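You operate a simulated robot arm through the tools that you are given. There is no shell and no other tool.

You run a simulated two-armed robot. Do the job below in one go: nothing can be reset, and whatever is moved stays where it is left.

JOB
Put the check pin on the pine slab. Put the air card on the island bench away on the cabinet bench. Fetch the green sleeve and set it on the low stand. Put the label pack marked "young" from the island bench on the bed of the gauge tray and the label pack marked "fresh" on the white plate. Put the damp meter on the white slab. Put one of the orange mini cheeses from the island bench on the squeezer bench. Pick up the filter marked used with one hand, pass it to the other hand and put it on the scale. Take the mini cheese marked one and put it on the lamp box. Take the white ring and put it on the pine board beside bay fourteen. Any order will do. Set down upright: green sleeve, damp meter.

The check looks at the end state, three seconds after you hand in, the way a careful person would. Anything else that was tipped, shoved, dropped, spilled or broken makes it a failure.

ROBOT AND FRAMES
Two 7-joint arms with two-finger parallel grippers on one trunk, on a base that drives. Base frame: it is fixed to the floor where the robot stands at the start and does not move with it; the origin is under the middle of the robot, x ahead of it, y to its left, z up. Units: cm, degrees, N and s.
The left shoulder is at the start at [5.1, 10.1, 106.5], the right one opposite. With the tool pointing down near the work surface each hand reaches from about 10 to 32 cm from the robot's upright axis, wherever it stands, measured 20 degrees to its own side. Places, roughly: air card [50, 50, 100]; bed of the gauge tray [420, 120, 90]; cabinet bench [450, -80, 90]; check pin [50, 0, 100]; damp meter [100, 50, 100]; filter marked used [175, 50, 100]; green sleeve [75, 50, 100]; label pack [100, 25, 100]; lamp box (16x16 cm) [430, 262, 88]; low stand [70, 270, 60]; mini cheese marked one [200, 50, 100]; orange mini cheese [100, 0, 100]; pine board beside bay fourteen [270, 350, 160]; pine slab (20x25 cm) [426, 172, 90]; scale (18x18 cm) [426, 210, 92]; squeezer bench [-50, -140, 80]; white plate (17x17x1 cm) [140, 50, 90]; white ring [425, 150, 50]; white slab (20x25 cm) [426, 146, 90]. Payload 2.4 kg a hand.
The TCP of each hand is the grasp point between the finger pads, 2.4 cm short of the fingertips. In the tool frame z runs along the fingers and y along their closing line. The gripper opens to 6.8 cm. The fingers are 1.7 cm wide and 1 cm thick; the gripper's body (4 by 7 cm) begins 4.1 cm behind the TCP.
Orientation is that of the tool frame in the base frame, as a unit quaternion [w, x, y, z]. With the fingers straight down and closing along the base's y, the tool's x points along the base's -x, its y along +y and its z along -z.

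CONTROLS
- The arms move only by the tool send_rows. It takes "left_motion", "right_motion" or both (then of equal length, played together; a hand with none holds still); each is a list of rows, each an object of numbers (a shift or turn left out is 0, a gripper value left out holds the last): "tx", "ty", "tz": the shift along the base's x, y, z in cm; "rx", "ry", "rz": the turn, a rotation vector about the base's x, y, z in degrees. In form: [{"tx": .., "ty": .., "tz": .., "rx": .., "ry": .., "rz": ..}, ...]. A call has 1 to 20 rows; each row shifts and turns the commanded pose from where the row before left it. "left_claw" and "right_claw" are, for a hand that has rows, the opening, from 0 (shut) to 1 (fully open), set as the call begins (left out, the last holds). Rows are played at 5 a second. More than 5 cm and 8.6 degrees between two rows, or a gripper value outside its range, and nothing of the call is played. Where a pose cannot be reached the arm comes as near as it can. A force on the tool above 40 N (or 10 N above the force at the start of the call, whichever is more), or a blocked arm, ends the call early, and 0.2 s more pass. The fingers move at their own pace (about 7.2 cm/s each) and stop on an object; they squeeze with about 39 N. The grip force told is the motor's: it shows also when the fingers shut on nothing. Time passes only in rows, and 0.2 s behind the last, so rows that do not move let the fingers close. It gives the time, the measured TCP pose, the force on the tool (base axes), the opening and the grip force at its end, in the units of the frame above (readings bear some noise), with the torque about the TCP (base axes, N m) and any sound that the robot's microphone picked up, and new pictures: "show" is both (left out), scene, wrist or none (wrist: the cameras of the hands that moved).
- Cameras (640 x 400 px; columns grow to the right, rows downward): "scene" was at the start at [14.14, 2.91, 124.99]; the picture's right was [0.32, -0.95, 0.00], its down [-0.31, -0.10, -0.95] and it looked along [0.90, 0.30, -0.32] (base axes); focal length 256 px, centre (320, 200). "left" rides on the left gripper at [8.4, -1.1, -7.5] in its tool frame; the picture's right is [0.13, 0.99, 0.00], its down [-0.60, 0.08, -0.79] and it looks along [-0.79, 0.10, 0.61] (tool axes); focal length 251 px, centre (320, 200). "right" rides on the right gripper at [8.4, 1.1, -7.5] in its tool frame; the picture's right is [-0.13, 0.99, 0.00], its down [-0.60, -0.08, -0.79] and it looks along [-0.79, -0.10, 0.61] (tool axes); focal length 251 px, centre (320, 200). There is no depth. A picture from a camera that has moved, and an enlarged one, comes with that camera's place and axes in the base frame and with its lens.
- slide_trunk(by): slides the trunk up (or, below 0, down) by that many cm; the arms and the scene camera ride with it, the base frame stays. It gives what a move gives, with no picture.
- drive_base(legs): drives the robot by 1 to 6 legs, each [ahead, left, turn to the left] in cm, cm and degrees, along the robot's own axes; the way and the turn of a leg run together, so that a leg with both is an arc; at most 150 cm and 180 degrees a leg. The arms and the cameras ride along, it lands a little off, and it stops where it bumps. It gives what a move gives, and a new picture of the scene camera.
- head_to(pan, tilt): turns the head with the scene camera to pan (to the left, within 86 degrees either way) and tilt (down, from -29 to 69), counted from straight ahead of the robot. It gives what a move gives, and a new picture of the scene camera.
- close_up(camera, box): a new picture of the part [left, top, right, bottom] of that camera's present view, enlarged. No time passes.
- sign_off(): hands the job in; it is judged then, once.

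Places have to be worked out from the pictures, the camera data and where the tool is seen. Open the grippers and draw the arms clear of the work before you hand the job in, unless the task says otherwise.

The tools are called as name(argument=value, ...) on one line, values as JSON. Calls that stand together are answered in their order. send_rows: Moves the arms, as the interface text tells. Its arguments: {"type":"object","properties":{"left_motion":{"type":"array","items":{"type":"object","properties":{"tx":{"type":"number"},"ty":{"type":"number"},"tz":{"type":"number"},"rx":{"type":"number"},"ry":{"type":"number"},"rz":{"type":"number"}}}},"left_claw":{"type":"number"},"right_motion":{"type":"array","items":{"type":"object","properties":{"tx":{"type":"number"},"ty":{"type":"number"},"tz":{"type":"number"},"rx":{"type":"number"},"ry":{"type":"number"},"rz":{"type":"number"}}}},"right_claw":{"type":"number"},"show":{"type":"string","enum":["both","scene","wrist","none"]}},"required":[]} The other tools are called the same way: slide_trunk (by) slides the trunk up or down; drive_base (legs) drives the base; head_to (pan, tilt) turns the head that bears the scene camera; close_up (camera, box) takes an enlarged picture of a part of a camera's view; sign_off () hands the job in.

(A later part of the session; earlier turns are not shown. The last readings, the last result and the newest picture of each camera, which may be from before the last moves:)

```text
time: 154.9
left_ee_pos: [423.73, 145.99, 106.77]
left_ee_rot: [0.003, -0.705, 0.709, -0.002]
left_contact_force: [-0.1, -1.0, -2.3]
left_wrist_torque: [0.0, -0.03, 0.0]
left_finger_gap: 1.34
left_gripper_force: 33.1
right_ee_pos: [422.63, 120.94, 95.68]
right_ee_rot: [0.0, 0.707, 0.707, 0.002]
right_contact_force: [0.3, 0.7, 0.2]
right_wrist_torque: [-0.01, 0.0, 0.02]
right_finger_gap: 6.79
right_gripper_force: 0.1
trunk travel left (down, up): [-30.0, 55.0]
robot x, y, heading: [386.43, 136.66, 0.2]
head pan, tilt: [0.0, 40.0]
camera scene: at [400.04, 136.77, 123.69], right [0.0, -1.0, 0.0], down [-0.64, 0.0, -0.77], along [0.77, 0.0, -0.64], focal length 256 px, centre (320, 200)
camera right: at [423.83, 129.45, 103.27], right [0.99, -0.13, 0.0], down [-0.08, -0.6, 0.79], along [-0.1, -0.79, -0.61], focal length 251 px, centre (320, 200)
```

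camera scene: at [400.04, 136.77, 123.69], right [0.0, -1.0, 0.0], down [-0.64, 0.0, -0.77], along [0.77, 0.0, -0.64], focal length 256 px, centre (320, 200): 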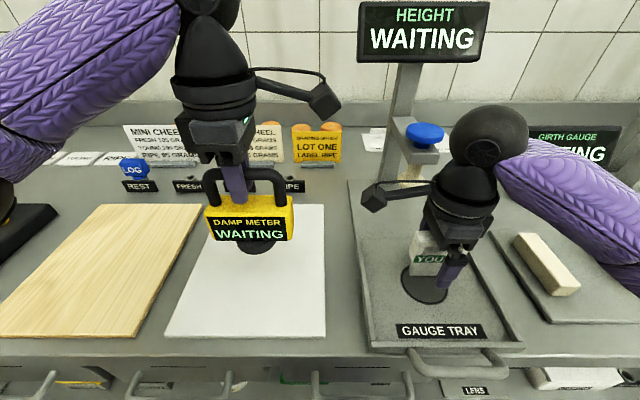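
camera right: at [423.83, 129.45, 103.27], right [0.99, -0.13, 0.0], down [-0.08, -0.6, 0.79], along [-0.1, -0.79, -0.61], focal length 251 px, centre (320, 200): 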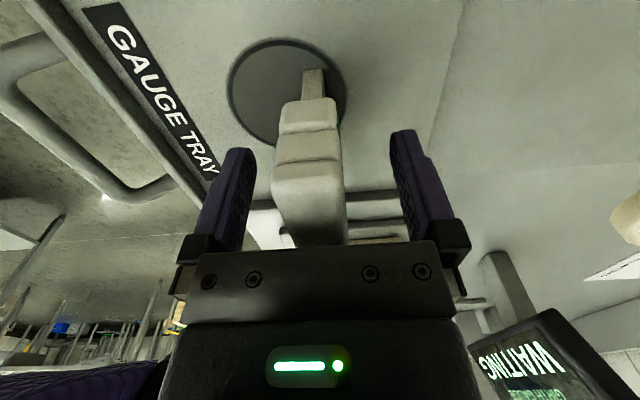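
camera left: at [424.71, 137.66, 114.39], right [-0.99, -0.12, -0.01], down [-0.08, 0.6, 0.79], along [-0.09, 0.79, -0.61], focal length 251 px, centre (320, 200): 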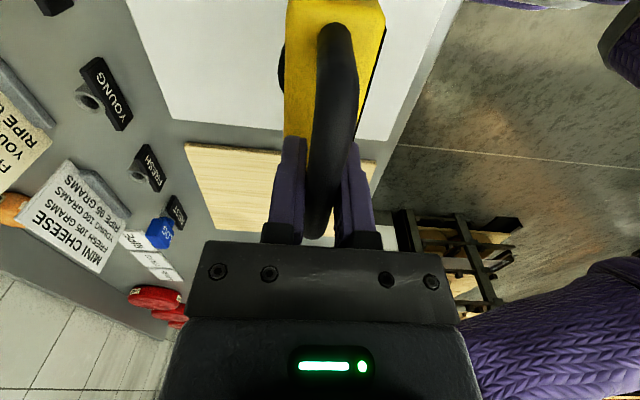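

The YOUNG pack stands on the bed. I raise the right hand straight up and lower the damp meter toward the white slab.

send_rows(right_motion=[{"tz": 2}, {"tz": 3}, {"tz": 3}, {"tz": 4}, {"tz": 4}], show="none")

send_rows(left_motion=[{"tx": 0.8}, {"tz": -2.5}, {"tz": -2.5}, {"tz": -0.5}, {"tz": -0.3}, {"tz": -0.3}, {"tz": -0.2}, {"tz": -0.2}, {"tz": -0.2}], show="scene")

```text
time: 156.1
left_ee_pos: [423.77, 146.04, 106.94]
left_ee_rot: [0.002, -0.706, 0.709, -0.002]
left_contact_force: [0.0, -0.2, -2.1]
left_wrist_torque: [-0.01, 0.0, -0.04]
left_finger_gap: 1.33
left_gripper_force: 33.5
right_ee_pos: [422.79, 120.96, 111.68]
right_ee_rot: [0.0, 0.707, 0.707, 0.001]
right_contact_force: [0.3, 0.5, -0.5]
right_wrist_torque: [0.0, 0.02, 0.05]
right_finger_gap: 6.8
right_gripper_force: 0.0
trunk travel left (down, up): [-30.0, 55.0]
robot x, y, heading: [386.56, 136.86, 0.1]
head pan, tilt: [0.0, 40.0]
```

```text
time: 158.1
left_ee_pos: [424.8, 145.94, 100.33]
left_ee_rot: [0.002, -0.705, 0.709, -0.002]
left_contact_force: [-0.1, -1.2, -4.0]
left_wrist_torque: [0.01, 0.0, -0.06]
left_finger_gap: 1.29
left_gripper_force: 33.1
right_ee_pos: [422.7, 120.99, 111.67]
right_ee_rot: [0.0, 0.707, 0.708, 0.002]
right_contact_force: [0.1, 0.0, 0.2]
right_wrist_torque: [0.0, 0.0, -0.03]
right_finger_gap: 6.81
right_gripper_force: 0.0
trunk travel left (down, up): [-30.0, 55.0]
robot x, y, heading: [386.59, 137.01, 0.0]
head pan, tilt: [0.0, 40.0]
camera scene: at [400.04, 136.77, 123.69], right [0.0, -1.0, 0.0], down [-0.64, 0.0, -0.77], along [0.77, 0.0, -0.64], focal length 256 px, centre (320, 200)
```

scene: 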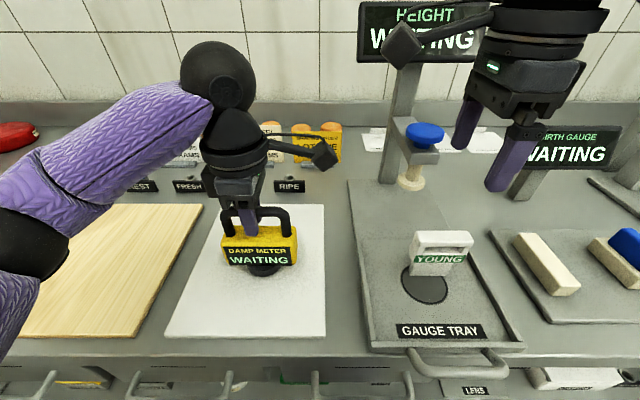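

YOUNG stands well. I continue lowering the damp meter in 0.2 cm steps.

send_rows(left_motion=[{"tz": -0.2}, {"tz": -0.2}, {"tz": -0.2}, {"tz": -0.2}, {"tz": -0.2}, {"tz": -0.2}, {"tz": -0.2}], show="none")

```text
time: 159.7
left_ee_pos: [424.65, 145.95, 98.89]
left_ee_rot: [0.004, -0.705, 0.709, -0.002]
left_contact_force: [6.3, 1.5, 26.9]
left_wrist_torque: [-0.02, 0.11, 0.0]
left_finger_gap: 1.37
left_gripper_force: 33.2
right_ee_pos: [422.58, 121.0, 111.65]
right_ee_rot: [0.0, 0.707, 0.707, 0.002]
right_contact_force: [0.1, 0.5, -0.2]
right_wrist_torque: [0.02, -0.03, -0.03]
right_finger_gap: 6.79
right_gripper_force: 0.0
trunk travel left (down, up): [-30.0, 55.0]
robot x, y, heading: [386.66, 137.14, 0.2]
head pan, tilt: [0.0, 40.0]
```

Contact with the slab. I ease up 0.15 cm and open the left fingers.

send_rows(left_motion=[{"tz": 0.12}, {}], show="none")

send_rows(left_motion=[{}, {}, {}], left_claw=1, show="both")

```text
time: 160.3
left_ee_pos: [424.62, 145.92, 99.12]
left_ee_rot: [0.003, -0.705, 0.709, -0.001]
left_contact_force: [1.4, -2.7, 7.2]
left_wrist_torque: [-0.39, 0.06, 0.06]
left_finger_gap: 1.35
left_gripper_force: 33.4
right_ee_pos: [422.72, 120.83, 111.59]
right_ee_rot: [0.0, 0.707, 0.707, 0.003]
right_contact_force: [0.1, -0.7, 0.2]
right_wrist_torque: [0.04, -0.02, -0.01]
right_finger_gap: 6.8
right_gripper_force: 0.1
trunk travel left (down, up): [-30.0, 55.0]
robot x, y, heading: [386.63, 136.64, 0.4]
head pan, tilt: [0.0, 40.0]
```

```text
time: 161.1
left_ee_pos: [424.67, 145.99, 99.11]
left_ee_rot: [0.003, -0.705, 0.709, -0.002]
left_contact_force: [0.6, 0.0, 0.1]
left_wrist_torque: [-0.01, 0.02, 0.01]
left_finger_gap: 6.8
left_gripper_force: 0.0
right_ee_pos: [422.78, 120.94, 111.53]
right_ee_rot: [0.0, 0.707, 0.707, 0.002]
right_contact_force: [-0.8, -0.2, -0.3]
right_wrist_torque: [0.0, -0.01, 0.02]
right_finger_gap: 6.79
right_gripper_force: 0.1
trunk travel left (down, up): [-30.0, 55.0]
robot x, y, heading: [386.54, 137.01, 0.2]
head pan, tilt: [0.0, 40.0]
camera scene: at [400.02, 136.77, 123.69], right [0.0, -1.0, 0.0], down [-0.64, 0.0, -0.77], along [0.77, 0.0, -0.64], focal length 256 px, centre (320, 200)
camera left: at [425.6, 137.62, 106.65], right [-0.99, -0.12, -0.01], down [-0.08, 0.6, 0.79], along [-0.09, 0.79, -0.61], focal length 251 px, centre (320, 200)
```

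scene: 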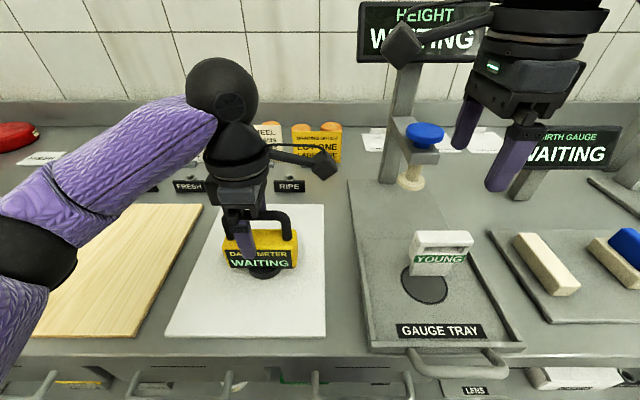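
left: 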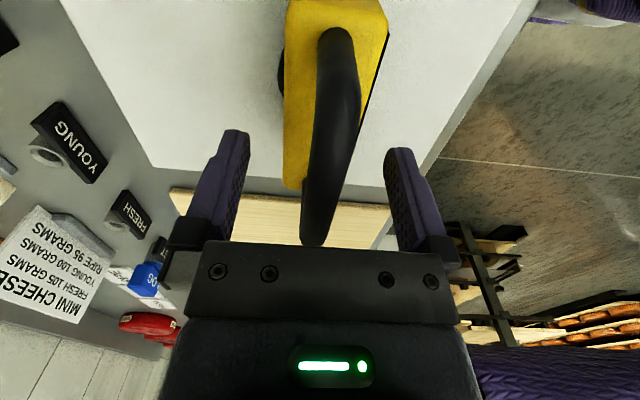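

The damp meter stands upright on the white slab. I raise the left hand clear, then back off to look at the ring on the lower shelf.

send_rows(left_motion=[{"tz": 3}, {"tz": 4}, {"tz": 4}, {"tz": 3}], show="none")

drive_base(legs=[[-40, 0, 0]])

head_to(pan=0, tilt=40)

```text
time: 162.1
left_ee_pos: [424.65, 146.05, 113.09]
left_ee_rot: [0.002, -0.705, 0.709, -0.003]
left_contact_force: [0.1, -1.2, 0.3]
left_wrist_torque: [0.02, 0.02, -0.01]
left_finger_gap: 6.78
left_gripper_force: 0.1
right_ee_pos: [422.71, 121.06, 111.68]
right_ee_rot: [0.002, 0.707, 0.707, 0.002]
right_contact_force: [-1.2, -0.6, -0.3]
right_wrist_torque: [0.01, 0.0, -0.04]
right_finger_gap: 6.78
right_gripper_force: 0.1
trunk travel left (down, up): [-30.0, 55.0]
robot x, y, heading: [387.19, 137.21, 0.3]
head pan, tilt: [0.0, 40.0]
```

```text
time: 164.7
left_ee_pos: [383.57, 145.82, 113.05]
left_ee_rot: [0.003, -0.703, 0.711, -0.002]
left_contact_force: [-0.4, 0.4, 0.3]
left_wrist_torque: [0.03, 0.0, -0.01]
left_finger_gap: 6.81
left_gripper_force: 0.1
right_ee_pos: [381.6, 120.8, 111.8]
right_ee_rot: [0.0, 0.709, 0.705, 0.003]
right_contact_force: [0.2, 0.9, 0.6]
right_wrist_torque: [0.0, -0.04, 0.0]
right_finger_gap: 6.79
right_gripper_force: 0.0
trunk travel left (down, up): [-30.0, 55.0]
robot x, y, heading: [345.97, 137.09, -0.3]
head pan, tilt: [0.0, 40.0]
camera scene: at [358.98, 136.71, 123.69], right [0.0, -1.0, 0.0], down [-0.64, 0.0, -0.77], along [0.77, 0.0, -0.64], focal length 256 px, centre (320, 200)
```

scene: 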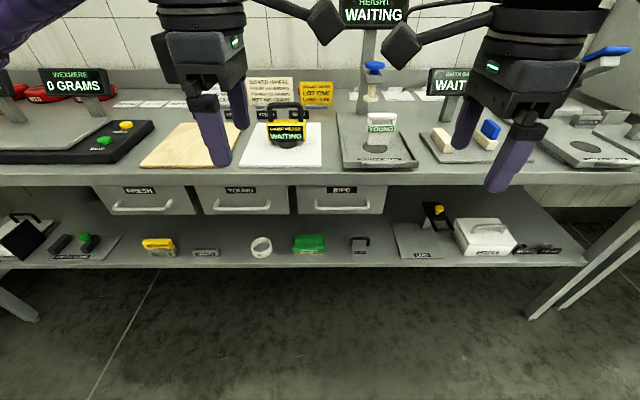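

```text
time: 165.3
left_ee_pos: [383.77, 145.76, 113.08]
left_ee_rot: [0.003, -0.703, 0.712, -0.001]
left_contact_force: [0.0, 0.2, 0.6]
left_wrist_torque: [0.04, 0.0, -0.01]
left_finger_gap: 6.79
left_gripper_force: 0.1
right_ee_pos: [381.58, 120.73, 111.63]
right_ee_rot: [0.001, 0.71, 0.705, 0.003]
right_contact_force: [0.1, -0.1, 0.1]
right_wrist_torque: [-0.02, -0.02, -0.02]
right_finger_gap: 6.81
right_gripper_force: 0.0
trunk travel left (down, up): [-30.0, 55.0]
robot x, y, heading: [345.3, 136.99, -0.1]
head pan, tilt: [0.0, 40.0]
camera scene: at [359.01, 136.71, 123.69], right [0.0, -1.0, 0.0], down [-0.64, 0.0, -0.77], along [0.77, 0.0, -0.64], focal length 256 px, centre (320, 200)
```

scene: 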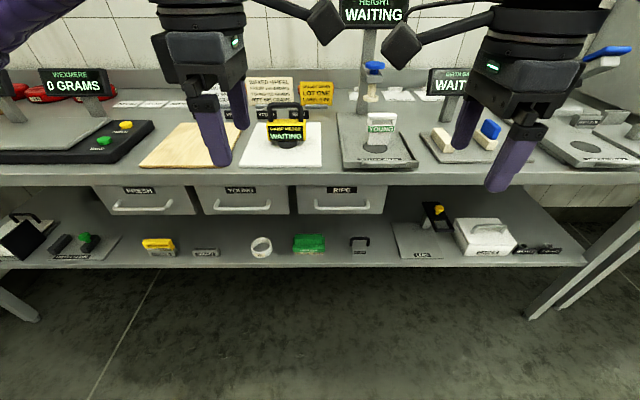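

close_up(camera="scene", box=[140, 175, 380, 325])

close_up(camera="scene", box=[220, 210, 340, 285])

close_up(camera="scene", box=[0, 60, 240, 210])

```text
2.67 times, centred on (260, 250) of scene
camera zoom: at [359.01, 136.71, 123.69], right [0.0, -1.0, 0.0], down [-0.64, 0.0, -0.77], along [0.77, 0.0, -0.64], focal length 681 px, centre (480, 67)
```

zoom: 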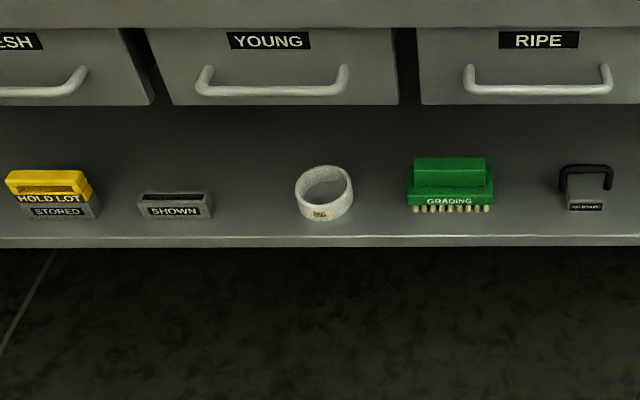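

```text
5.33 times, centred on (280, 248) of scene
camera zoom: at [359.01, 136.71, 123.69], right [0.0, -1.0, 0.0], down [-0.64, 0.0, -0.77], along [0.77, 0.0, -0.64], focal length 1363 px, centre (533, -53)
```

zoom: 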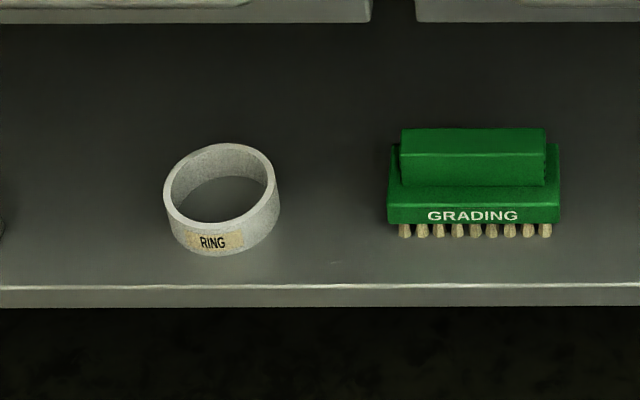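

```text
2.67 times, centred on (120, 135) of scene
camera zoom: at [359.01, 136.71, 123.69], right [0.0, -1.0, 0.0], down [-0.64, 0.0, -0.77], along [0.77, 0.0, -0.64], focal length 681 px, centre (853, 373)
```

zoom: 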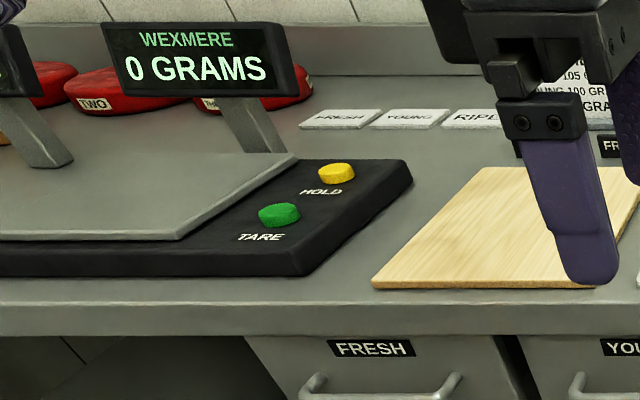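

The ring lies flat at about (418, 157.5) on the lower shelf (z≈51), ~7.8 cm across and ~2.5 cm tall, so I must pinch one wall with a pitched tool. First I turn both hands back so they close along y.

send_rows(left_motion=[{"rz": -8.2, "tx": -1}, {"rz": -8.2, "tx": -1}, {"rz": -8.2, "tx": -1}, {"rz": -8.2, "tx": -1}, {"rz": -8.2, "tx": -1}, {"rz": -8.2}, {"rz": -8.2}, {"rz": -8.2}, {"rz": -8.2}, {"rz": -8.2}, {"rz": -8.2}], right_motion=[{"rz": 8.2, "tx": -1}, {"rz": 8.2, "tx": -1}, {"rz": 8.2, "tx": -1}, {"rz": 8.2, "tx": -1}, {"rz": 8.2, "tx": -1}, {"rz": 8.2}, {"rz": 8.2}, {"rz": 8.2}, {"rz": 8.2}, {"rz": 8.2}, {"rz": 8.2}], show="none")

```text
time: 167.7
left_ee_pos: [378.69, 145.82, 113.15]
left_ee_rot: [0.0, 0.009, 1.0, -0.003]
left_contact_force: [0.2, 0.0, -0.5]
left_wrist_torque: [0.02, 0.01, -0.03]
left_finger_gap: 6.81
left_gripper_force: 0.1
right_ee_pos: [376.55, 120.77, 111.62]
right_ee_rot: [-0.001, 0.0, 1.0, 0.001]
right_contact_force: [-0.6, -0.3, 0.3]
right_wrist_torque: [0.02, 0.01, 0.0]
right_finger_gap: 6.81
right_gripper_force: 0.0
trunk travel left (down, up): [-30.0, 55.0]
robot x, y, heading: [345.79, 136.8, -0.2]
head pan, tilt: [0.0, 40.0]
```

Both hands close along y now. I lower the trunk 28 cm and strafe left 11 cm while still well off the bench.

slide_trunk(by=-28)

drive_base(legs=[[0, 11, 0]])

send_rows(left_motion=[{"ry": -8, "tz": -4}, {"ry": -8, "tz": -4}, {"ry": -8, "tz": -4}, {"ry": -8, "tz": -4}, {"ry": -8, "tz": -4}, {"tz": -3}], show="both")

```text
time: 170.5
left_ee_pos: [378.62, 145.8, 85.11]
left_ee_rot: [0.002, 0.008, 1.0, -0.004]
left_contact_force: [0.0, 0.2, 0.5]
left_wrist_torque: [0.01, 0.02, -0.01]
left_finger_gap: 6.79
left_gripper_force: 0.1
right_ee_pos: [376.53, 120.75, 83.68]
right_ee_rot: [0.0, 0.001, 1.0, 0.001]
right_contact_force: [-0.2, 1.2, -0.1]
right_wrist_torque: [0.03, -0.01, 0.0]
right_finger_gap: 6.81
right_gripper_force: 0.0
trunk travel left (down, up): [-2.0, 83.0]
robot x, y, heading: [346.02, 136.82, -0.2]
head pan, tilt: [0.0, 40.0]
```

```text
time: 171.7
left_ee_pos: [378.67, 156.8, 85.12]
left_ee_rot: [0.0, 0.007, 1.0, -0.003]
left_contact_force: [0.6, -0.9, 0.1]
left_wrist_torque: [0.02, -0.01, 0.01]
left_finger_gap: 6.81
left_gripper_force: 0.1
right_ee_pos: [376.62, 131.8, 83.67]
right_ee_rot: [-0.001, 0.002, 1.0, 0.001]
right_contact_force: [-0.3, 0.1, -0.4]
right_wrist_torque: [0.01, 0.0, 0.0]
right_finger_gap: 6.79
right_gripper_force: 0.0
trunk travel left (down, up): [-2.0, 83.0]
robot x, y, heading: [345.63, 147.91, -0.1]
head pan, tilt: [0.0, 40.0]
camera scene: at [367.32, 147.72, 94.89], right [0.0, -1.0, 0.0], down [-0.64, 0.0, -0.77], along [0.77, 0.0, -0.64], focal length 256 px, centre (320, 200)
```

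scene: 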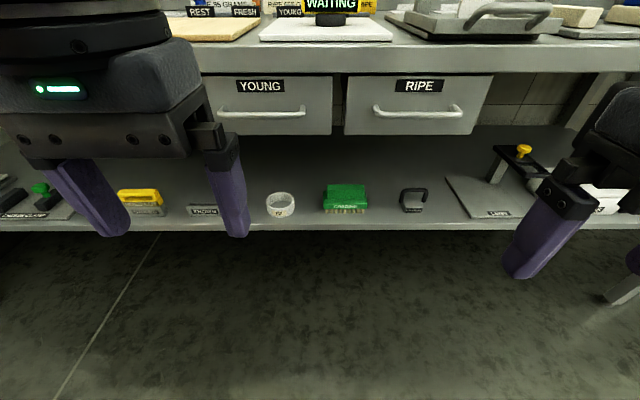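

```text
time: 173.1
left_ee_pos: [383.65, 153.98, 63.05]
left_ee_rot: [0.342, 0.009, 0.94, 0.001]
left_contact_force: [0.4, 0.1, -0.6]
left_wrist_torque: [-0.02, -0.02, -0.03]
left_finger_gap: 6.81
left_gripper_force: 0.0
left hand out of reach, approached as far as the arm can: row 3, 4, 5
right_ee_pos: [376.58, 131.81, 83.69]
right_ee_rot: [0.0, 0.001, 1.0, 0.001]
right_contact_force: [-0.3, -0.9, -0.2]
right_wrist_torque: [-0.02, -0.02, 0.0]
right_finger_gap: 6.82
right_gripper_force: 0.0
trunk travel left (down, up): [-2.0, 83.0]
robot x, y, heading: [345.92, 148.25, -0.2]
head pan, tilt: [0.0, 40.0]
camera scene: at [367.31, 147.73, 94.89], right [0.0, -1.0, 0.0], down [-0.64, 0.0, -0.77], along [0.77, 0.0, -0.64], focal length 256 px, centre (320, 200)
camera left: at [372.42, 153.13, 63.44], right [-0.08, 0.99, -0.08], down [-0.05, 0.07, 1.0], along [1.0, 0.09, 0.04], focal length 251 px, centre (320, 200)
```

scene: 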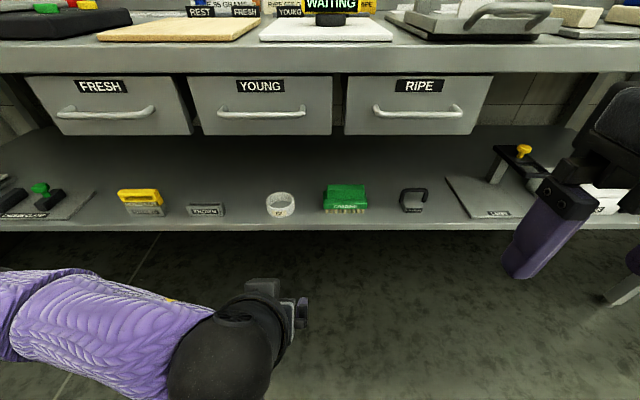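
left: 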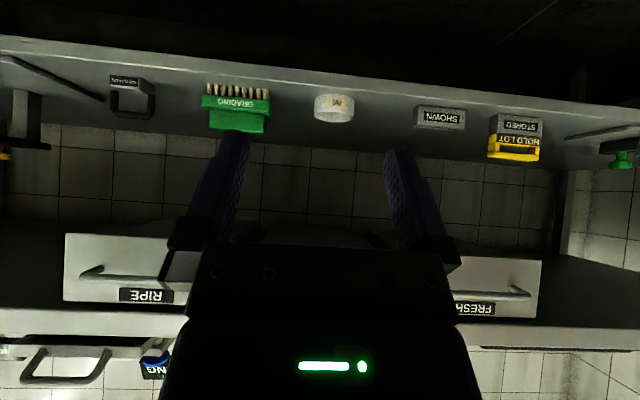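

Re-triangulating gives the shelf at z≈46.8 and the ring center at about (421.5, 158.7). I move the left hand left and down in free space with the fingers half open.

send_rows(left_motion=[{"ty": 2, "tz": -2}, {"ty": 2, "tz": -2}, {"ty": 1, "tz": -2}, {"tz": -2}, {"tz": -1}], left_claw=0.55, show="both")

```text
time: 174.3
left_ee_pos: [383.83, 159.23, 53.99]
left_ee_rot: [0.342, 0.009, 0.94, 0.0]
left_contact_force: [-0.3, 0.0, -0.6]
left_wrist_torque: [0.01, 0.03, 0.0]
left_finger_gap: 3.74
left_gripper_force: 0.0
right_ee_pos: [376.6, 131.77, 83.64]
right_ee_rot: [-0.001, 0.002, 1.0, 0.002]
right_contact_force: [1.6, 0.6, 0.3]
right_wrist_torque: [0.0, 0.04, 0.0]
right_finger_gap: 6.79
right_gripper_force: 0.0
trunk travel left (down, up): [-2.0, 83.0]
robot x, y, heading: [345.8, 147.79, -0.3]
head pan, tilt: [0.0, 40.0]
camera scene: at [367.32, 147.73, 94.89], right [0.0, -1.0, 0.0], down [-0.64, 0.0, -0.77], along [0.77, 0.0, -0.64], focal length 256 px, centre (320, 200)
camera left: at [372.48, 158.33, 54.32], right [-0.08, 0.99, -0.08], down [-0.05, 0.07, 1.0], along [1.0, 0.09, 0.04], focal length 251 px, centre (320, 200)
```

scene: 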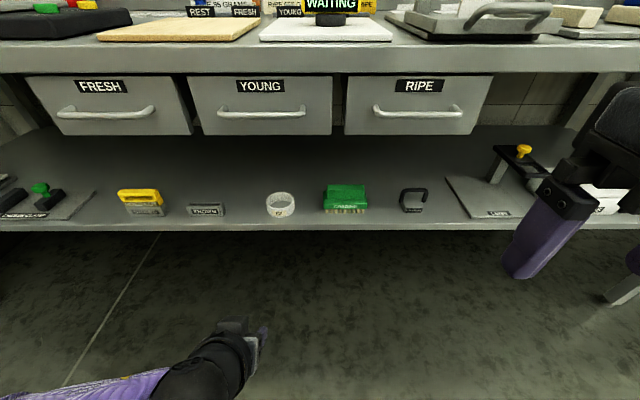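
left: 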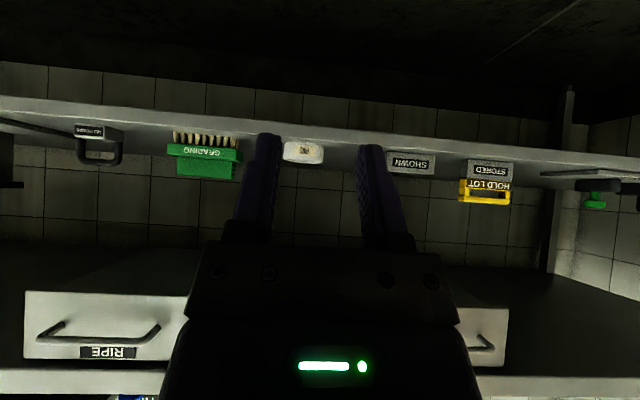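

The ring center checks at y≈159, shelf z≈46.7. I retract the right hand so it stays clear of the bench edge.

send_rows(right_motion=[{"tx": -3, "tz": -1}, {"tx": -3, "tz": -1}, {"tx": -3, "tz": -1}, {"tx": -3, "tz": -1}], show="none")

```text
time: 175.3
left_ee_pos: [383.86, 159.21, 53.97]
left_ee_rot: [0.342, 0.009, 0.94, -0.001]
left_contact_force: [0.9, 0.4, 0.1]
left_wrist_torque: [-0.02, 0.0, 0.01]
left_finger_gap: 3.74
left_gripper_force: 0.0
right_ee_pos: [365.01, 131.72, 80.64]
right_ee_rot: [-0.002, 0.003, 1.0, 0.002]
right_contact_force: [-0.2, -1.1, -0.6]
right_wrist_torque: [0.0, -0.01, 0.01]
right_finger_gap: 6.77
right_gripper_force: 0.0
right hand out of reach, approached as far as the arm can: row 4
trunk travel left (down, up): [-2.0, 83.0]
robot x, y, heading: [345.22, 147.92, -0.2]
head pan, tilt: [0.0, 40.0]
```

The right hand is back 19 cm ahead of the axis. I drive in 28 cm with a 3.3 cm shift left.

drive_base(legs=[[28, 3.3, 0]])

close_up(camera="left", box=[160, 50, 480, 250])

```text
time: 177.3
left_ee_pos: [412.3, 162.44, 53.93]
left_ee_rot: [0.342, 0.008, 0.94, 0.0]
left_contact_force: [-0.3, -0.2, -0.1]
left_wrist_torque: [-0.01, 0.03, 0.01]
left_finger_gap: 3.75
left_gripper_force: 0.1
right_ee_pos: [393.69, 134.9, 80.76]
right_ee_rot: [-0.001, 0.002, 1.0, 0.002]
right_contact_force: [0.5, -0.7, 0.0]
right_wrist_torque: [0.02, 0.0, 0.01]
right_finger_gap: 6.77
right_gripper_force: 0.0
trunk travel left (down, up): [-2.0, 83.0]
robot x, y, heading: [374.01, 151.0, -0.3]
head pan, tilt: [0.0, 40.0]
camera scene: at [395.81, 150.91, 94.89], right [0.0, -1.0, 0.0], down [-0.64, 0.0, -0.77], along [0.77, 0.0, -0.64], focal length 256 px, centre (320, 200)
```

scene: 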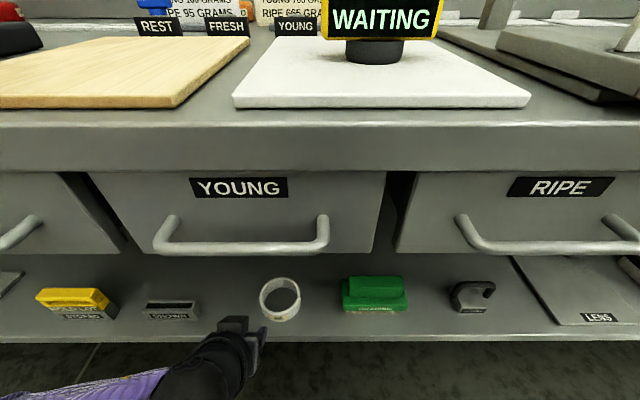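

```text
2.00 times, centred on (320, 150) of left
camera zoom: at [400.96, 161.5, 54.35], right [-0.08, 0.99, -0.08], down [-0.05, 0.07, 1.0], along [1.0, 0.09, 0.04], focal length 503 px, centre (320, 300)
```

zoom: 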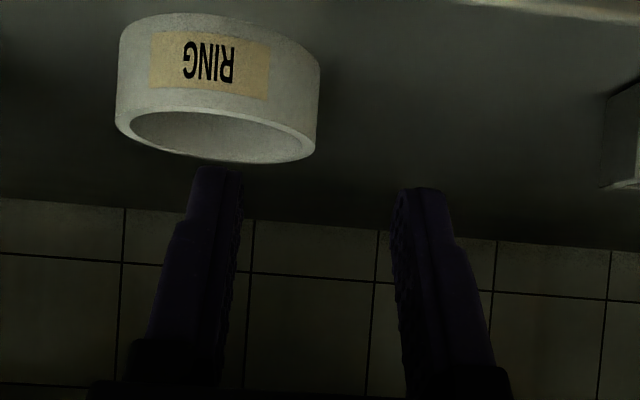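

The ring center is at (421.9, 158.6), radius ~3.9, so its left wall is at y≈162.3 and the hand is in line. I move forward 8 cm above the ring.

send_rows(left_motion=[{"tx": 2}, {"tx": 2}, {"tx": 2}, {"tx": 2}, {}], show="both")

```text
time: 178.5
left_ee_pos: [420.42, 162.31, 54.0]
left_ee_rot: [0.342, 0.007, 0.94, 0.0]
left_contact_force: [-0.6, -0.3, 0.0]
left_wrist_torque: [0.01, 0.03, 0.02]
left_finger_gap: 3.74
left_gripper_force: 0.0
right_ee_pos: [393.76, 134.87, 80.62]
right_ee_rot: [-0.001, 0.001, 1.0, 0.001]
right_contact_force: [0.2, -0.1, -0.1]
right_wrist_torque: [-0.02, -0.01, 0.02]
right_finger_gap: 6.8
right_gripper_force: 0.1
trunk travel left (down, up): [-2.0, 83.0]
robot x, y, heading: [374.13, 151.29, -0.1]
head pan, tilt: [0.0, 40.0]
camera scene: at [395.82, 150.91, 94.89], right [0.0, -1.0, 0.0], down [-0.64, 0.0, -0.77], along [0.77, 0.0, -0.64], focal length 256 px, centre (320, 200)
camera left: at [409.06, 161.46, 54.37], right [-0.08, 0.99, -0.08], down [-0.05, 0.07, 1.0], along [1.0, 0.09, 0.04], focal length 251 px, centre (320, 200)
```

scene: 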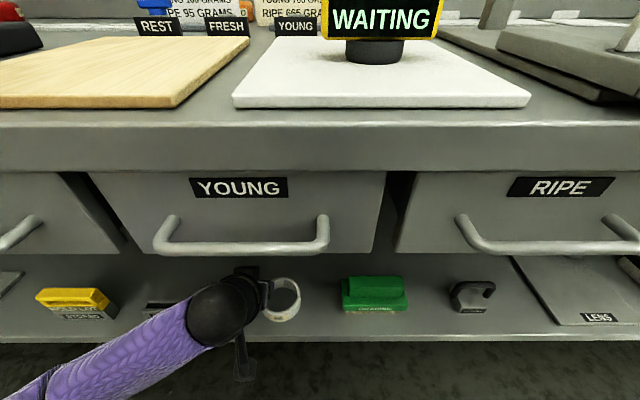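
left: 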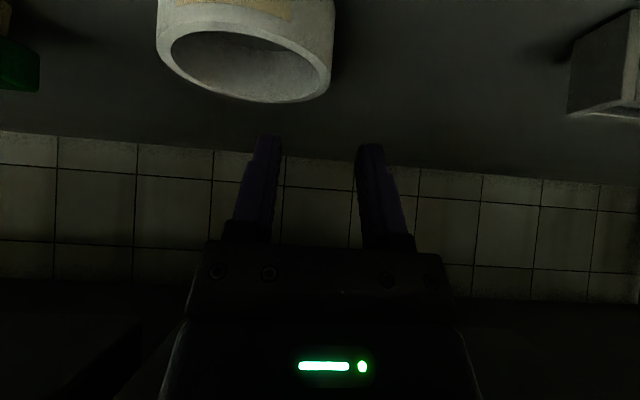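

The wall sits between the fingers. I lower 3.6 cm and then in small steps.

send_rows(left_motion=[{"tz": -1.5}, {"tz": -1.3}, {"tz": -0.8}, {"tz": -0.3}, {"tz": -0.2}, {"tz": -0.2}], show="both")

```text
time: 179.9
left_ee_pos: [420.19, 162.33, 49.54]
left_ee_rot: [0.342, 0.007, 0.94, 0.002]
left_contact_force: [-0.1, 0.3, 0.9]
left_wrist_torque: [-0.03, 0.0, 0.01]
left_finger_gap: 3.75
left_gripper_force: 0.0
right_ee_pos: [393.71, 134.87, 80.62]
right_ee_rot: [-0.001, 0.001, 1.0, 0.002]
right_contact_force: [-0.3, -0.2, 0.5]
right_wrist_torque: [0.01, -0.03, -0.03]
right_finger_gap: 6.77
right_gripper_force: 0.1
trunk travel left (down, up): [-2.0, 83.0]
robot x, y, heading: [373.97, 151.21, -0.2]
head pan, tilt: [0.0, 40.0]
camera scene: at [395.82, 150.91, 94.89], right [0.0, -1.0, 0.0], down [-0.64, 0.0, -0.77], along [0.77, 0.0, -0.64], focal length 256 px, centre (320, 200)
camera left: at [408.93, 161.48, 50.04], right [-0.08, 0.99, -0.08], down [-0.05, 0.07, 1.0], along [1.0, 0.09, 0.04], focal length 251 px, centre (320, 200)
```

scene: 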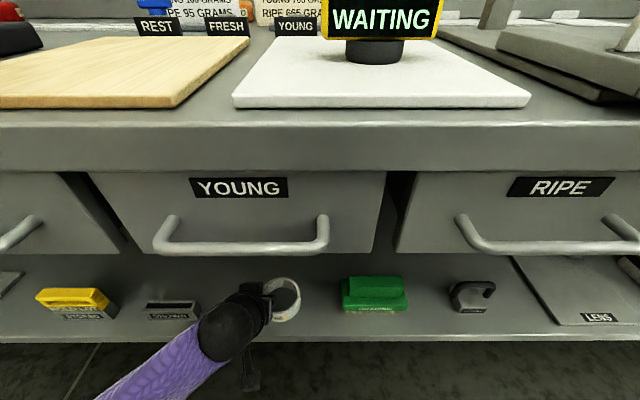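
left: 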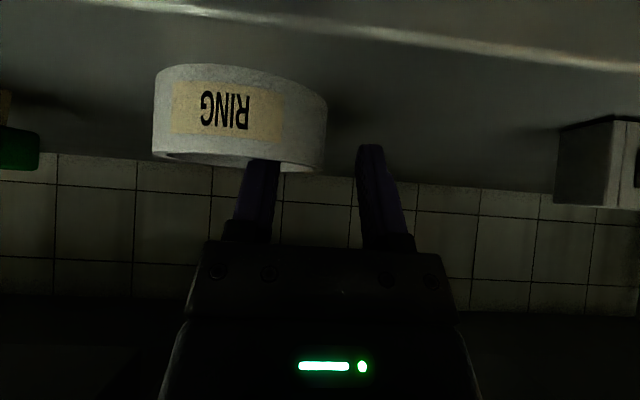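

The inner finger is in the ring and the outer one beside it. I close.

send_rows(left_motion=[{}, {}, {}, {}], left_claw=0, show="both")

```text
time: 180.9
left_ee_pos: [420.24, 162.33, 49.66]
left_ee_rot: [0.342, 0.008, 0.94, 0.0]
left_contact_force: [0.7, -0.6, 1.3]
left_wrist_torque: [-0.06, 0.01, 0.03]
left_finger_gap: 0.64
left_gripper_force: 29.3
right_ee_pos: [393.68, 134.85, 80.73]
right_ee_rot: [-0.001, 0.001, 1.0, 0.001]
right_contact_force: [0.2, 0.2, 0.4]
right_wrist_torque: [-0.03, -0.03, -0.03]
right_finger_gap: 6.8
right_gripper_force: 0.0
trunk travel left (down, up): [-2.0, 83.0]
robot x, y, heading: [373.97, 151.05, -0.2]
head pan, tilt: [0.0, 40.0]
camera scene: at [395.81, 150.9, 94.89], right [0.0, -1.0, 0.0], down [-0.64, 0.0, -0.77], along [0.77, 0.0, -0.64], focal length 256 px, centre (320, 200)
camera left: at [408.93, 161.46, 50.05], right [-0.08, 0.99, -0.08], down [-0.05, 0.07, 1.0], along [1.0, 0.09, 0.04], focal length 251 px, centre (320, 200)
```

scene: 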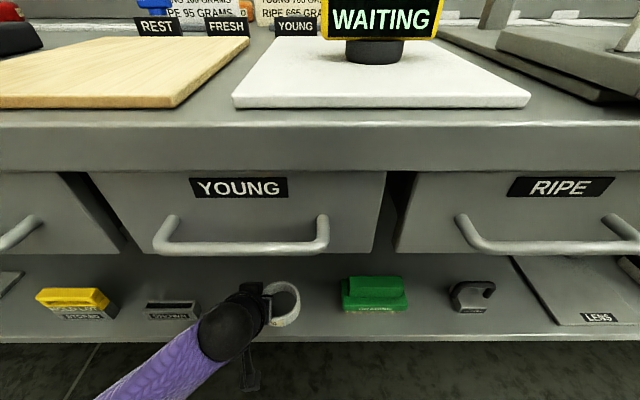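
left: 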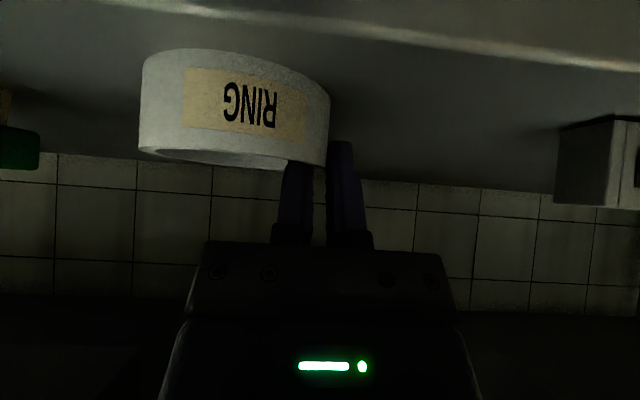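

The wall is pinched (0.64 cm). I lift gently and watch the ring.

send_rows(left_motion=[{"tz": 1}, {"tz": 1.5}, {"tz": 1.5}, {"tx": -1}, {"tx": -2}], show="both")

```text
time: 182.1
left_ee_pos: [417.35, 162.51, 53.67]
left_ee_rot: [0.343, 0.008, 0.939, 0.0]
left_contact_force: [-0.4, -0.5, 0.5]
left_wrist_torque: [0.01, 0.02, 0.01]
left_finger_gap: 0.67
left_gripper_force: 28.9
right_ee_pos: [393.66, 134.93, 80.74]
right_ee_rot: [-0.001, 0.001, 1.0, 0.001]
right_contact_force: [-1.1, 0.2, -0.8]
right_wrist_torque: [-0.03, 0.03, 0.02]
right_finger_gap: 6.79
right_gripper_force: 0.0
trunk travel left (down, up): [-2.0, 83.0]
robot x, y, heading: [374.24, 150.83, -0.4]
head pan, tilt: [0.0, 40.0]
camera scene: at [395.82, 150.91, 94.89], right [0.0, -1.0, 0.0], down [-0.64, 0.0, -0.77], along [0.77, 0.0, -0.64], focal length 256 px, centre (320, 200)
camera left: at [406.01, 161.55, 54.03], right [-0.08, 0.99, -0.08], down [-0.05, 0.07, 1.0], along [1.0, 0.09, 0.04], focal length 251 px, centre (320, 200)
```

scene: 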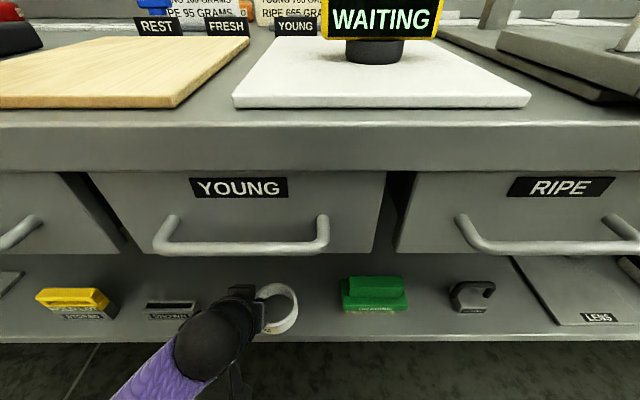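
left: 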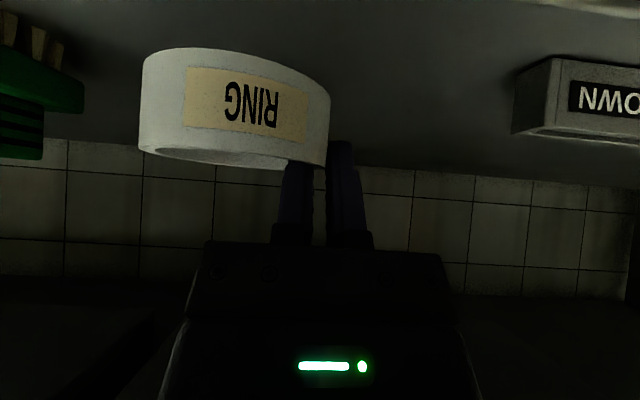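

The ring is held level. I back the base out straight, then look for bay fourteen's board near (270, 350, 160).

drive_base(legs=[[-45, 0, 0]])

slide_trunk(by=40)

head_to(pan=80, tilt=-5)

```text
time: 184.8
left_ee_pos: [372.07, 162.32, 53.59]
left_ee_rot: [0.342, 0.011, 0.94, -0.001]
left_contact_force: [0.0, -0.6, -1.4]
left_wrist_torque: [0.01, -0.05, 0.01]
left_finger_gap: 0.61
left_gripper_force: 28.9
right_ee_pos: [348.27, 135.14, 80.63]
right_ee_rot: [-0.001, 0.005, 1.0, 0.002]
right_contact_force: [0.4, -0.1, 0.0]
right_wrist_torque: [0.01, 0.05, -0.02]
right_finger_gap: 6.79
right_gripper_force: 0.1
trunk travel left (down, up): [-2.0, 83.0]
robot x, y, heading: [329.2, 151.19, -0.6]
head pan, tilt: [0.0, 40.0]
camera scene: at [350.46, 151.07, 94.89], right [-0.01, -1.0, 0.0], down [-0.64, 0.01, -0.77], along [0.77, -0.01, -0.64], focal length 256 px, centre (320, 200)
```

scene: 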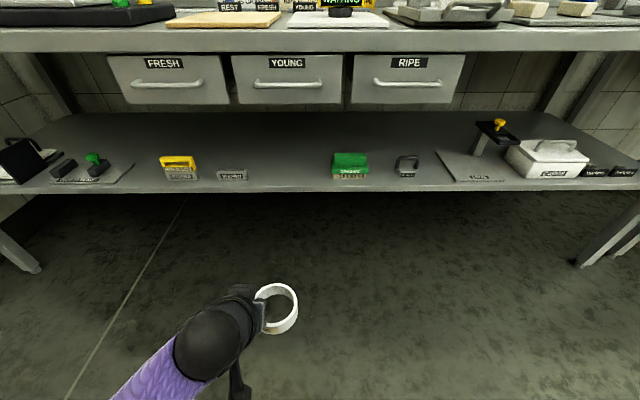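

```text
time: 188.7
left_ee_pos: [372.1, 162.47, 93.56]
left_ee_rot: [0.342, 0.012, 0.94, -0.001]
left_contact_force: [-0.2, 0.4, -1.1]
left_wrist_torque: [0.02, 0.01, -0.02]
left_finger_gap: 0.63
left_gripper_force: 28.5
right_ee_pos: [348.15, 135.06, 120.68]
right_ee_rot: [-0.002, 0.005, 1.0, 0.001]
right_contact_force: [-0.2, 0.5, 0.5]
right_wrist_torque: [0.02, 0.0, 0.01]
right_finger_gap: 6.79
right_gripper_force: 0.0
trunk travel left (down, up): [-42.0, 43.0]
robot x, y, heading: [328.79, 151.2, -0.6]
head pan, tilt: [0.0, 40.0]
```

```text
time: 190.2
left_ee_pos: [372.12, 162.42, 93.73]
left_ee_rot: [0.342, 0.012, 0.94, -0.001]
left_contact_force: [0.2, 0.1, 0.1]
left_wrist_torque: [0.02, -0.02, -0.01]
left_finger_gap: 0.59
left_gripper_force: 29.0
right_ee_pos: [348.09, 135.05, 120.79]
right_ee_rot: [-0.002, 0.006, 1.0, 0.002]
right_contact_force: [0.0, -0.5, -0.2]
right_wrist_torque: [0.0, 0.03, 0.0]
right_finger_gap: 6.82
right_gripper_force: 0.1
trunk travel left (down, up): [-42.0, 43.0]
robot x, y, heading: [328.78, 151.32, -0.6]
head pan, tilt: [80.0, -5.0]
camera scene: at [333.34, 159.88, 142.94], right [0.98, -0.19, 0.0], down [0.02, 0.09, -1.0], along [0.18, 0.98, 0.09], focal length 256 px, centre (320, 200)
```

scene: 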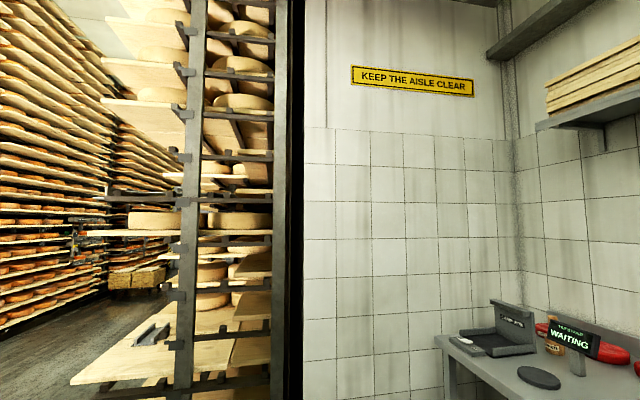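

The ring is still held. I look further left to find the aisle and bay labels.

drive_base(legs=[[-60, 0, 60]])

head_to(pan=0, tilt=-10)

head_to(pan=50, tilt=-5)

```text
time: 193.6
left_ee_pos: [291.51, 166.5, 93.68]
left_ee_rot: [0.298, -0.451, 0.825, 0.166]
left_contact_force: [-0.3, 0.0, -0.8]
left_wrist_torque: [0.0, 0.01, -0.01]
left_finger_gap: 0.53
left_gripper_force: 28.4
right_ee_pos: [302.43, 131.77, 120.69]
right_ee_rot: [-0.002, -0.486, 0.874, 0.001]
right_contact_force: [-0.4, -0.1, -0.3]
right_wrist_torque: [0.0, -0.01, 0.01]
right_finger_gap: 6.78
right_gripper_force: 0.1
trunk travel left (down, up): [-42.0, 43.0]
robot x, y, heading: [278.76, 123.88, 57.8]
head pan, tilt: [80.0, -5.0]
cut short: leg 1
camera scene: at [273.4, 131.98, 142.94], right [0.67, 0.74, 0.0], down [-0.06, 0.06, -1.0], along [-0.74, 0.67, 0.09], focal length 256 px, centre (320, 200)
```

scene: 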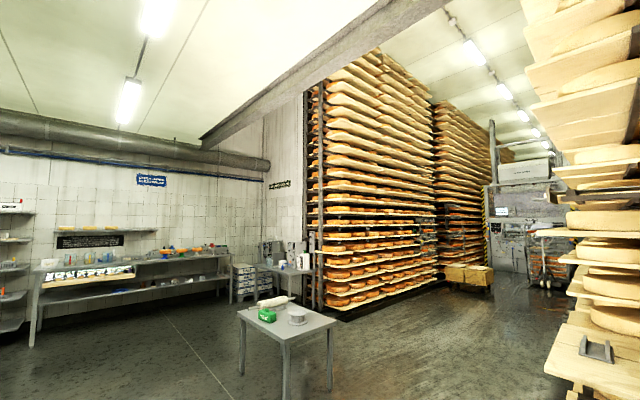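

```text
time: 195.1
left_ee_pos: [291.58, 166.52, 93.64]
left_ee_rot: [0.299, -0.451, 0.825, 0.166]
left_contact_force: [0.2, 0.4, -0.1]
left_wrist_torque: [0.01, 0.0, 0.05]
left_finger_gap: 0.54
left_gripper_force: 28.1
right_ee_pos: [302.31, 131.77, 120.57]
right_ee_rot: [-0.001, -0.486, 0.874, 0.0]
right_contact_force: [-0.4, 0.2, -0.3]
right_wrist_torque: [0.02, 0.0, -0.02]
right_finger_gap: 6.79
right_gripper_force: 0.2
trunk travel left (down, up): [-42.0, 43.0]
robot x, y, heading: [278.29, 123.79, 58.1]
head pan, tilt: [0.0, -10.0]
camera scene: at [284.38, 133.31, 143.69], right [0.85, -0.53, 0.0], down [0.09, 0.15, -0.98], along [0.52, 0.84, 0.17], focal length 256 px, centre (320, 200)
```

scene: 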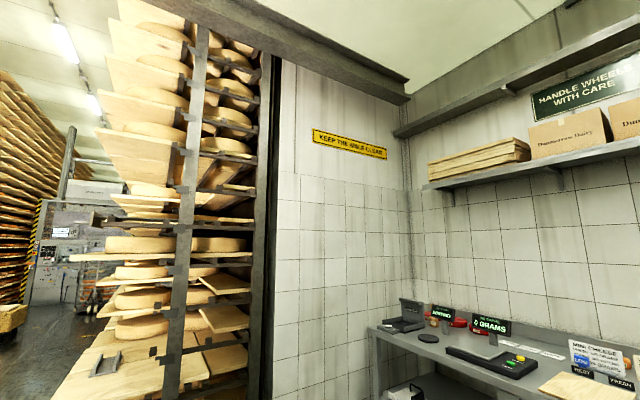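

```text
time: 196.3
left_ee_pos: [291.47, 166.34, 93.69]
left_ee_rot: [0.299, -0.45, 0.825, 0.166]
left_contact_force: [0.8, 0.3, -0.3]
left_wrist_torque: [0.02, 0.0, 0.02]
left_finger_gap: 0.51
left_gripper_force: 27.9
right_ee_pos: [302.41, 131.78, 120.84]
right_ee_rot: [-0.002, -0.487, 0.874, 0.001]
right_contact_force: [-0.3, 0.1, 0.1]
right_wrist_torque: [-0.03, -0.02, 0.01]
right_finger_gap: 6.8
right_gripper_force: 0.2
trunk travel left (down, up): [-42.0, 43.0]
robot x, y, heading: [278.39, 124.07, 58.1]
head pan, tilt: [50.0, -5.0]
camera scene: at [277.22, 134.48, 142.94], right [0.95, 0.31, 0.0], down [-0.03, 0.08, -1.0], along [-0.31, 0.95, 0.09], focal length 256 px, centre (320, 200)
```

scene: 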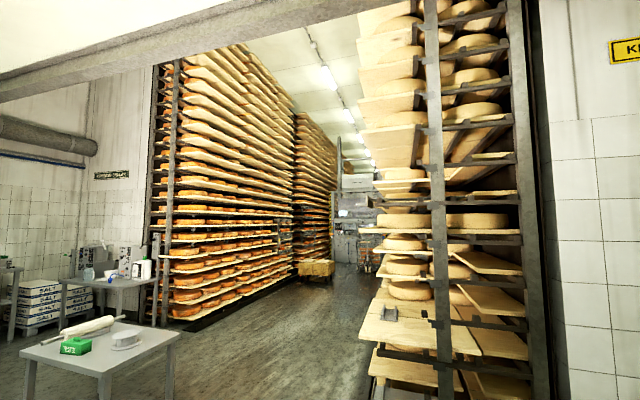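

The right-hand rack faces the aisle; bay fourteen should be about 2 m down. I enlarge that part.

close_up(camera="scene", box=[340, 130, 500, 230])

close_up(camera="scene", box=[340, 230, 500, 330])

```text
4.00 times, centred on (420, 180) of scene
camera zoom: at [277.22, 134.48, 142.94], right [0.95, 0.31, 0.0], down [-0.03, 0.08, -1.0], along [-0.31, 0.95, 0.09], focal length 1022 px, centre (-80, 280)
```

zoom: 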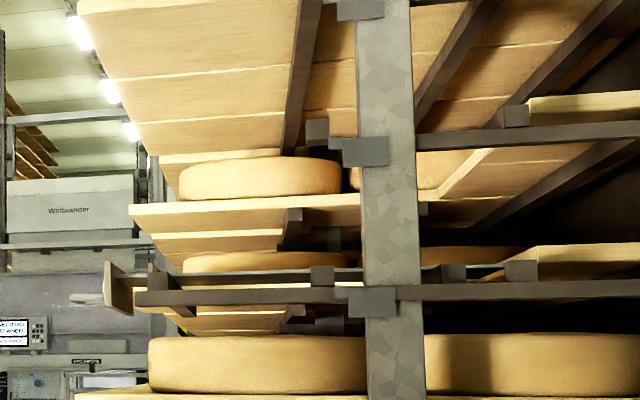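

```text
4.00 times, centred on (420, 280) of scene
camera zoom: at [277.22, 134.48, 142.94], right [0.95, 0.31, 0.0], down [-0.03, 0.08, -1.0], along [-0.31, 0.95, 0.09], focal length 1022 px, centre (-80, -120)
```

zoom: 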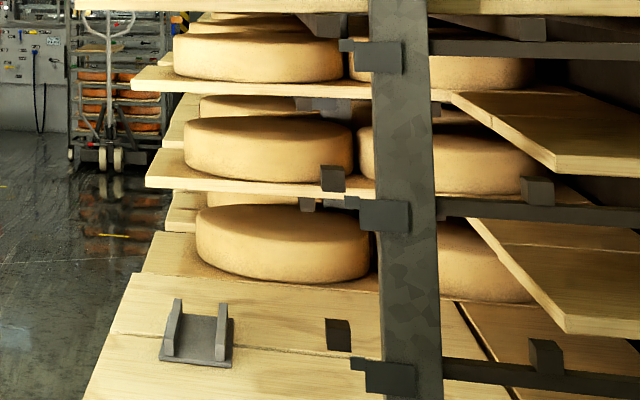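

I turn to face along the aisle, strafe into it, and drive toward bay fourteen.

drive_base(legs=[[0, 0, 32], [0, 85, 0], [130, 0, 0]])

head_to(pan=-50, tilt=-5)

```text
time: 208.5
left_ee_pos: [183.28, 296.4, 93.54]
left_ee_rot: [0.243, -0.656, 0.672, 0.241]
left_contact_force: [-0.4, -0.3, 0.0]
left_wrist_torque: [0.03, 0.04, -0.02]
left_finger_gap: 0.35
left_gripper_force: 27.4
right_ee_pos: [210.74, 272.47, 120.8]
right_ee_rot: [-0.001, -0.704, 0.71, 0.0]
right_contact_force: [-0.5, -0.2, -0.7]
right_wrist_torque: [-0.02, 0.0, 0.0]
right_finger_gap: 6.8
right_gripper_force: 0.1
trunk travel left (down, up): [-42.0, 43.0]
robot x, y, heading: [194.42, 253.3, 89.3]
head pan, tilt: [50.0, -5.0]
camera scene: at [187.76, 261.59, 142.94], right [0.65, 0.76, 0.0], down [-0.07, 0.06, -1.0], along [-0.76, 0.65, 0.09], focal length 256 px, centre (320, 200)
```

scene: 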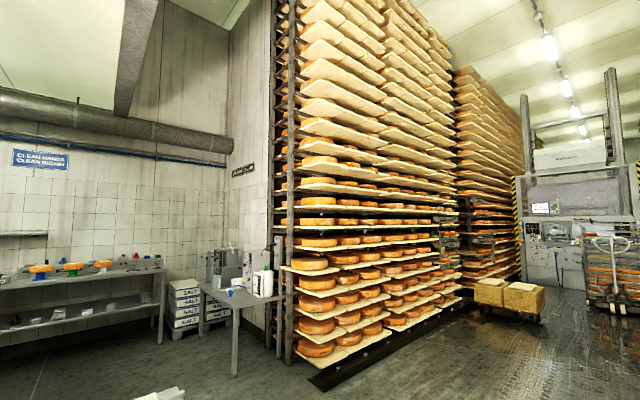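

```text
time: 210.2
left_ee_pos: [183.41, 296.44, 93.63]
left_ee_rot: [0.243, -0.656, 0.673, 0.241]
left_contact_force: [-0.9, 0.3, -0.3]
left_wrist_torque: [-0.02, -0.02, 0.01]
left_finger_gap: 0.38
left_gripper_force: 27.4
right_ee_pos: [210.67, 272.39, 120.59]
right_ee_rot: [-0.002, -0.704, 0.71, 0.002]
right_contact_force: [-0.5, 0.0, -0.3]
right_wrist_torque: [0.0, 0.03, 0.01]
right_finger_gap: 6.8
right_gripper_force: 0.1
trunk travel left (down, up): [-42.0, 43.0]
robot x, y, heading: [194.46, 253.16, 89.2]
head pan, tilt: [-50.0, -5.0]
camera scene: at [201.16, 261.43, 142.94], right [0.63, -0.77, 0.0], down [0.07, 0.06, -1.0], along [0.77, 0.63, 0.09], focal length 256 px, centre (320, 200)
```

scene: 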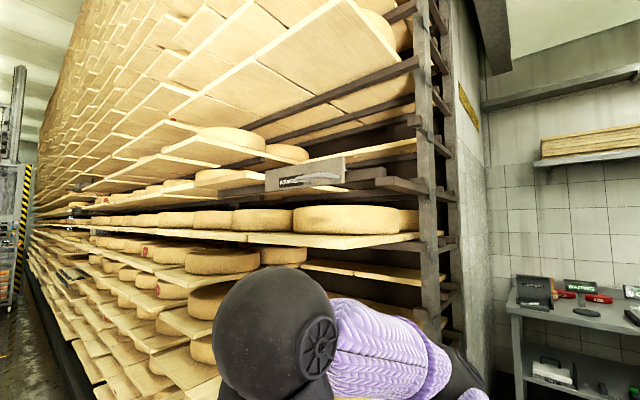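

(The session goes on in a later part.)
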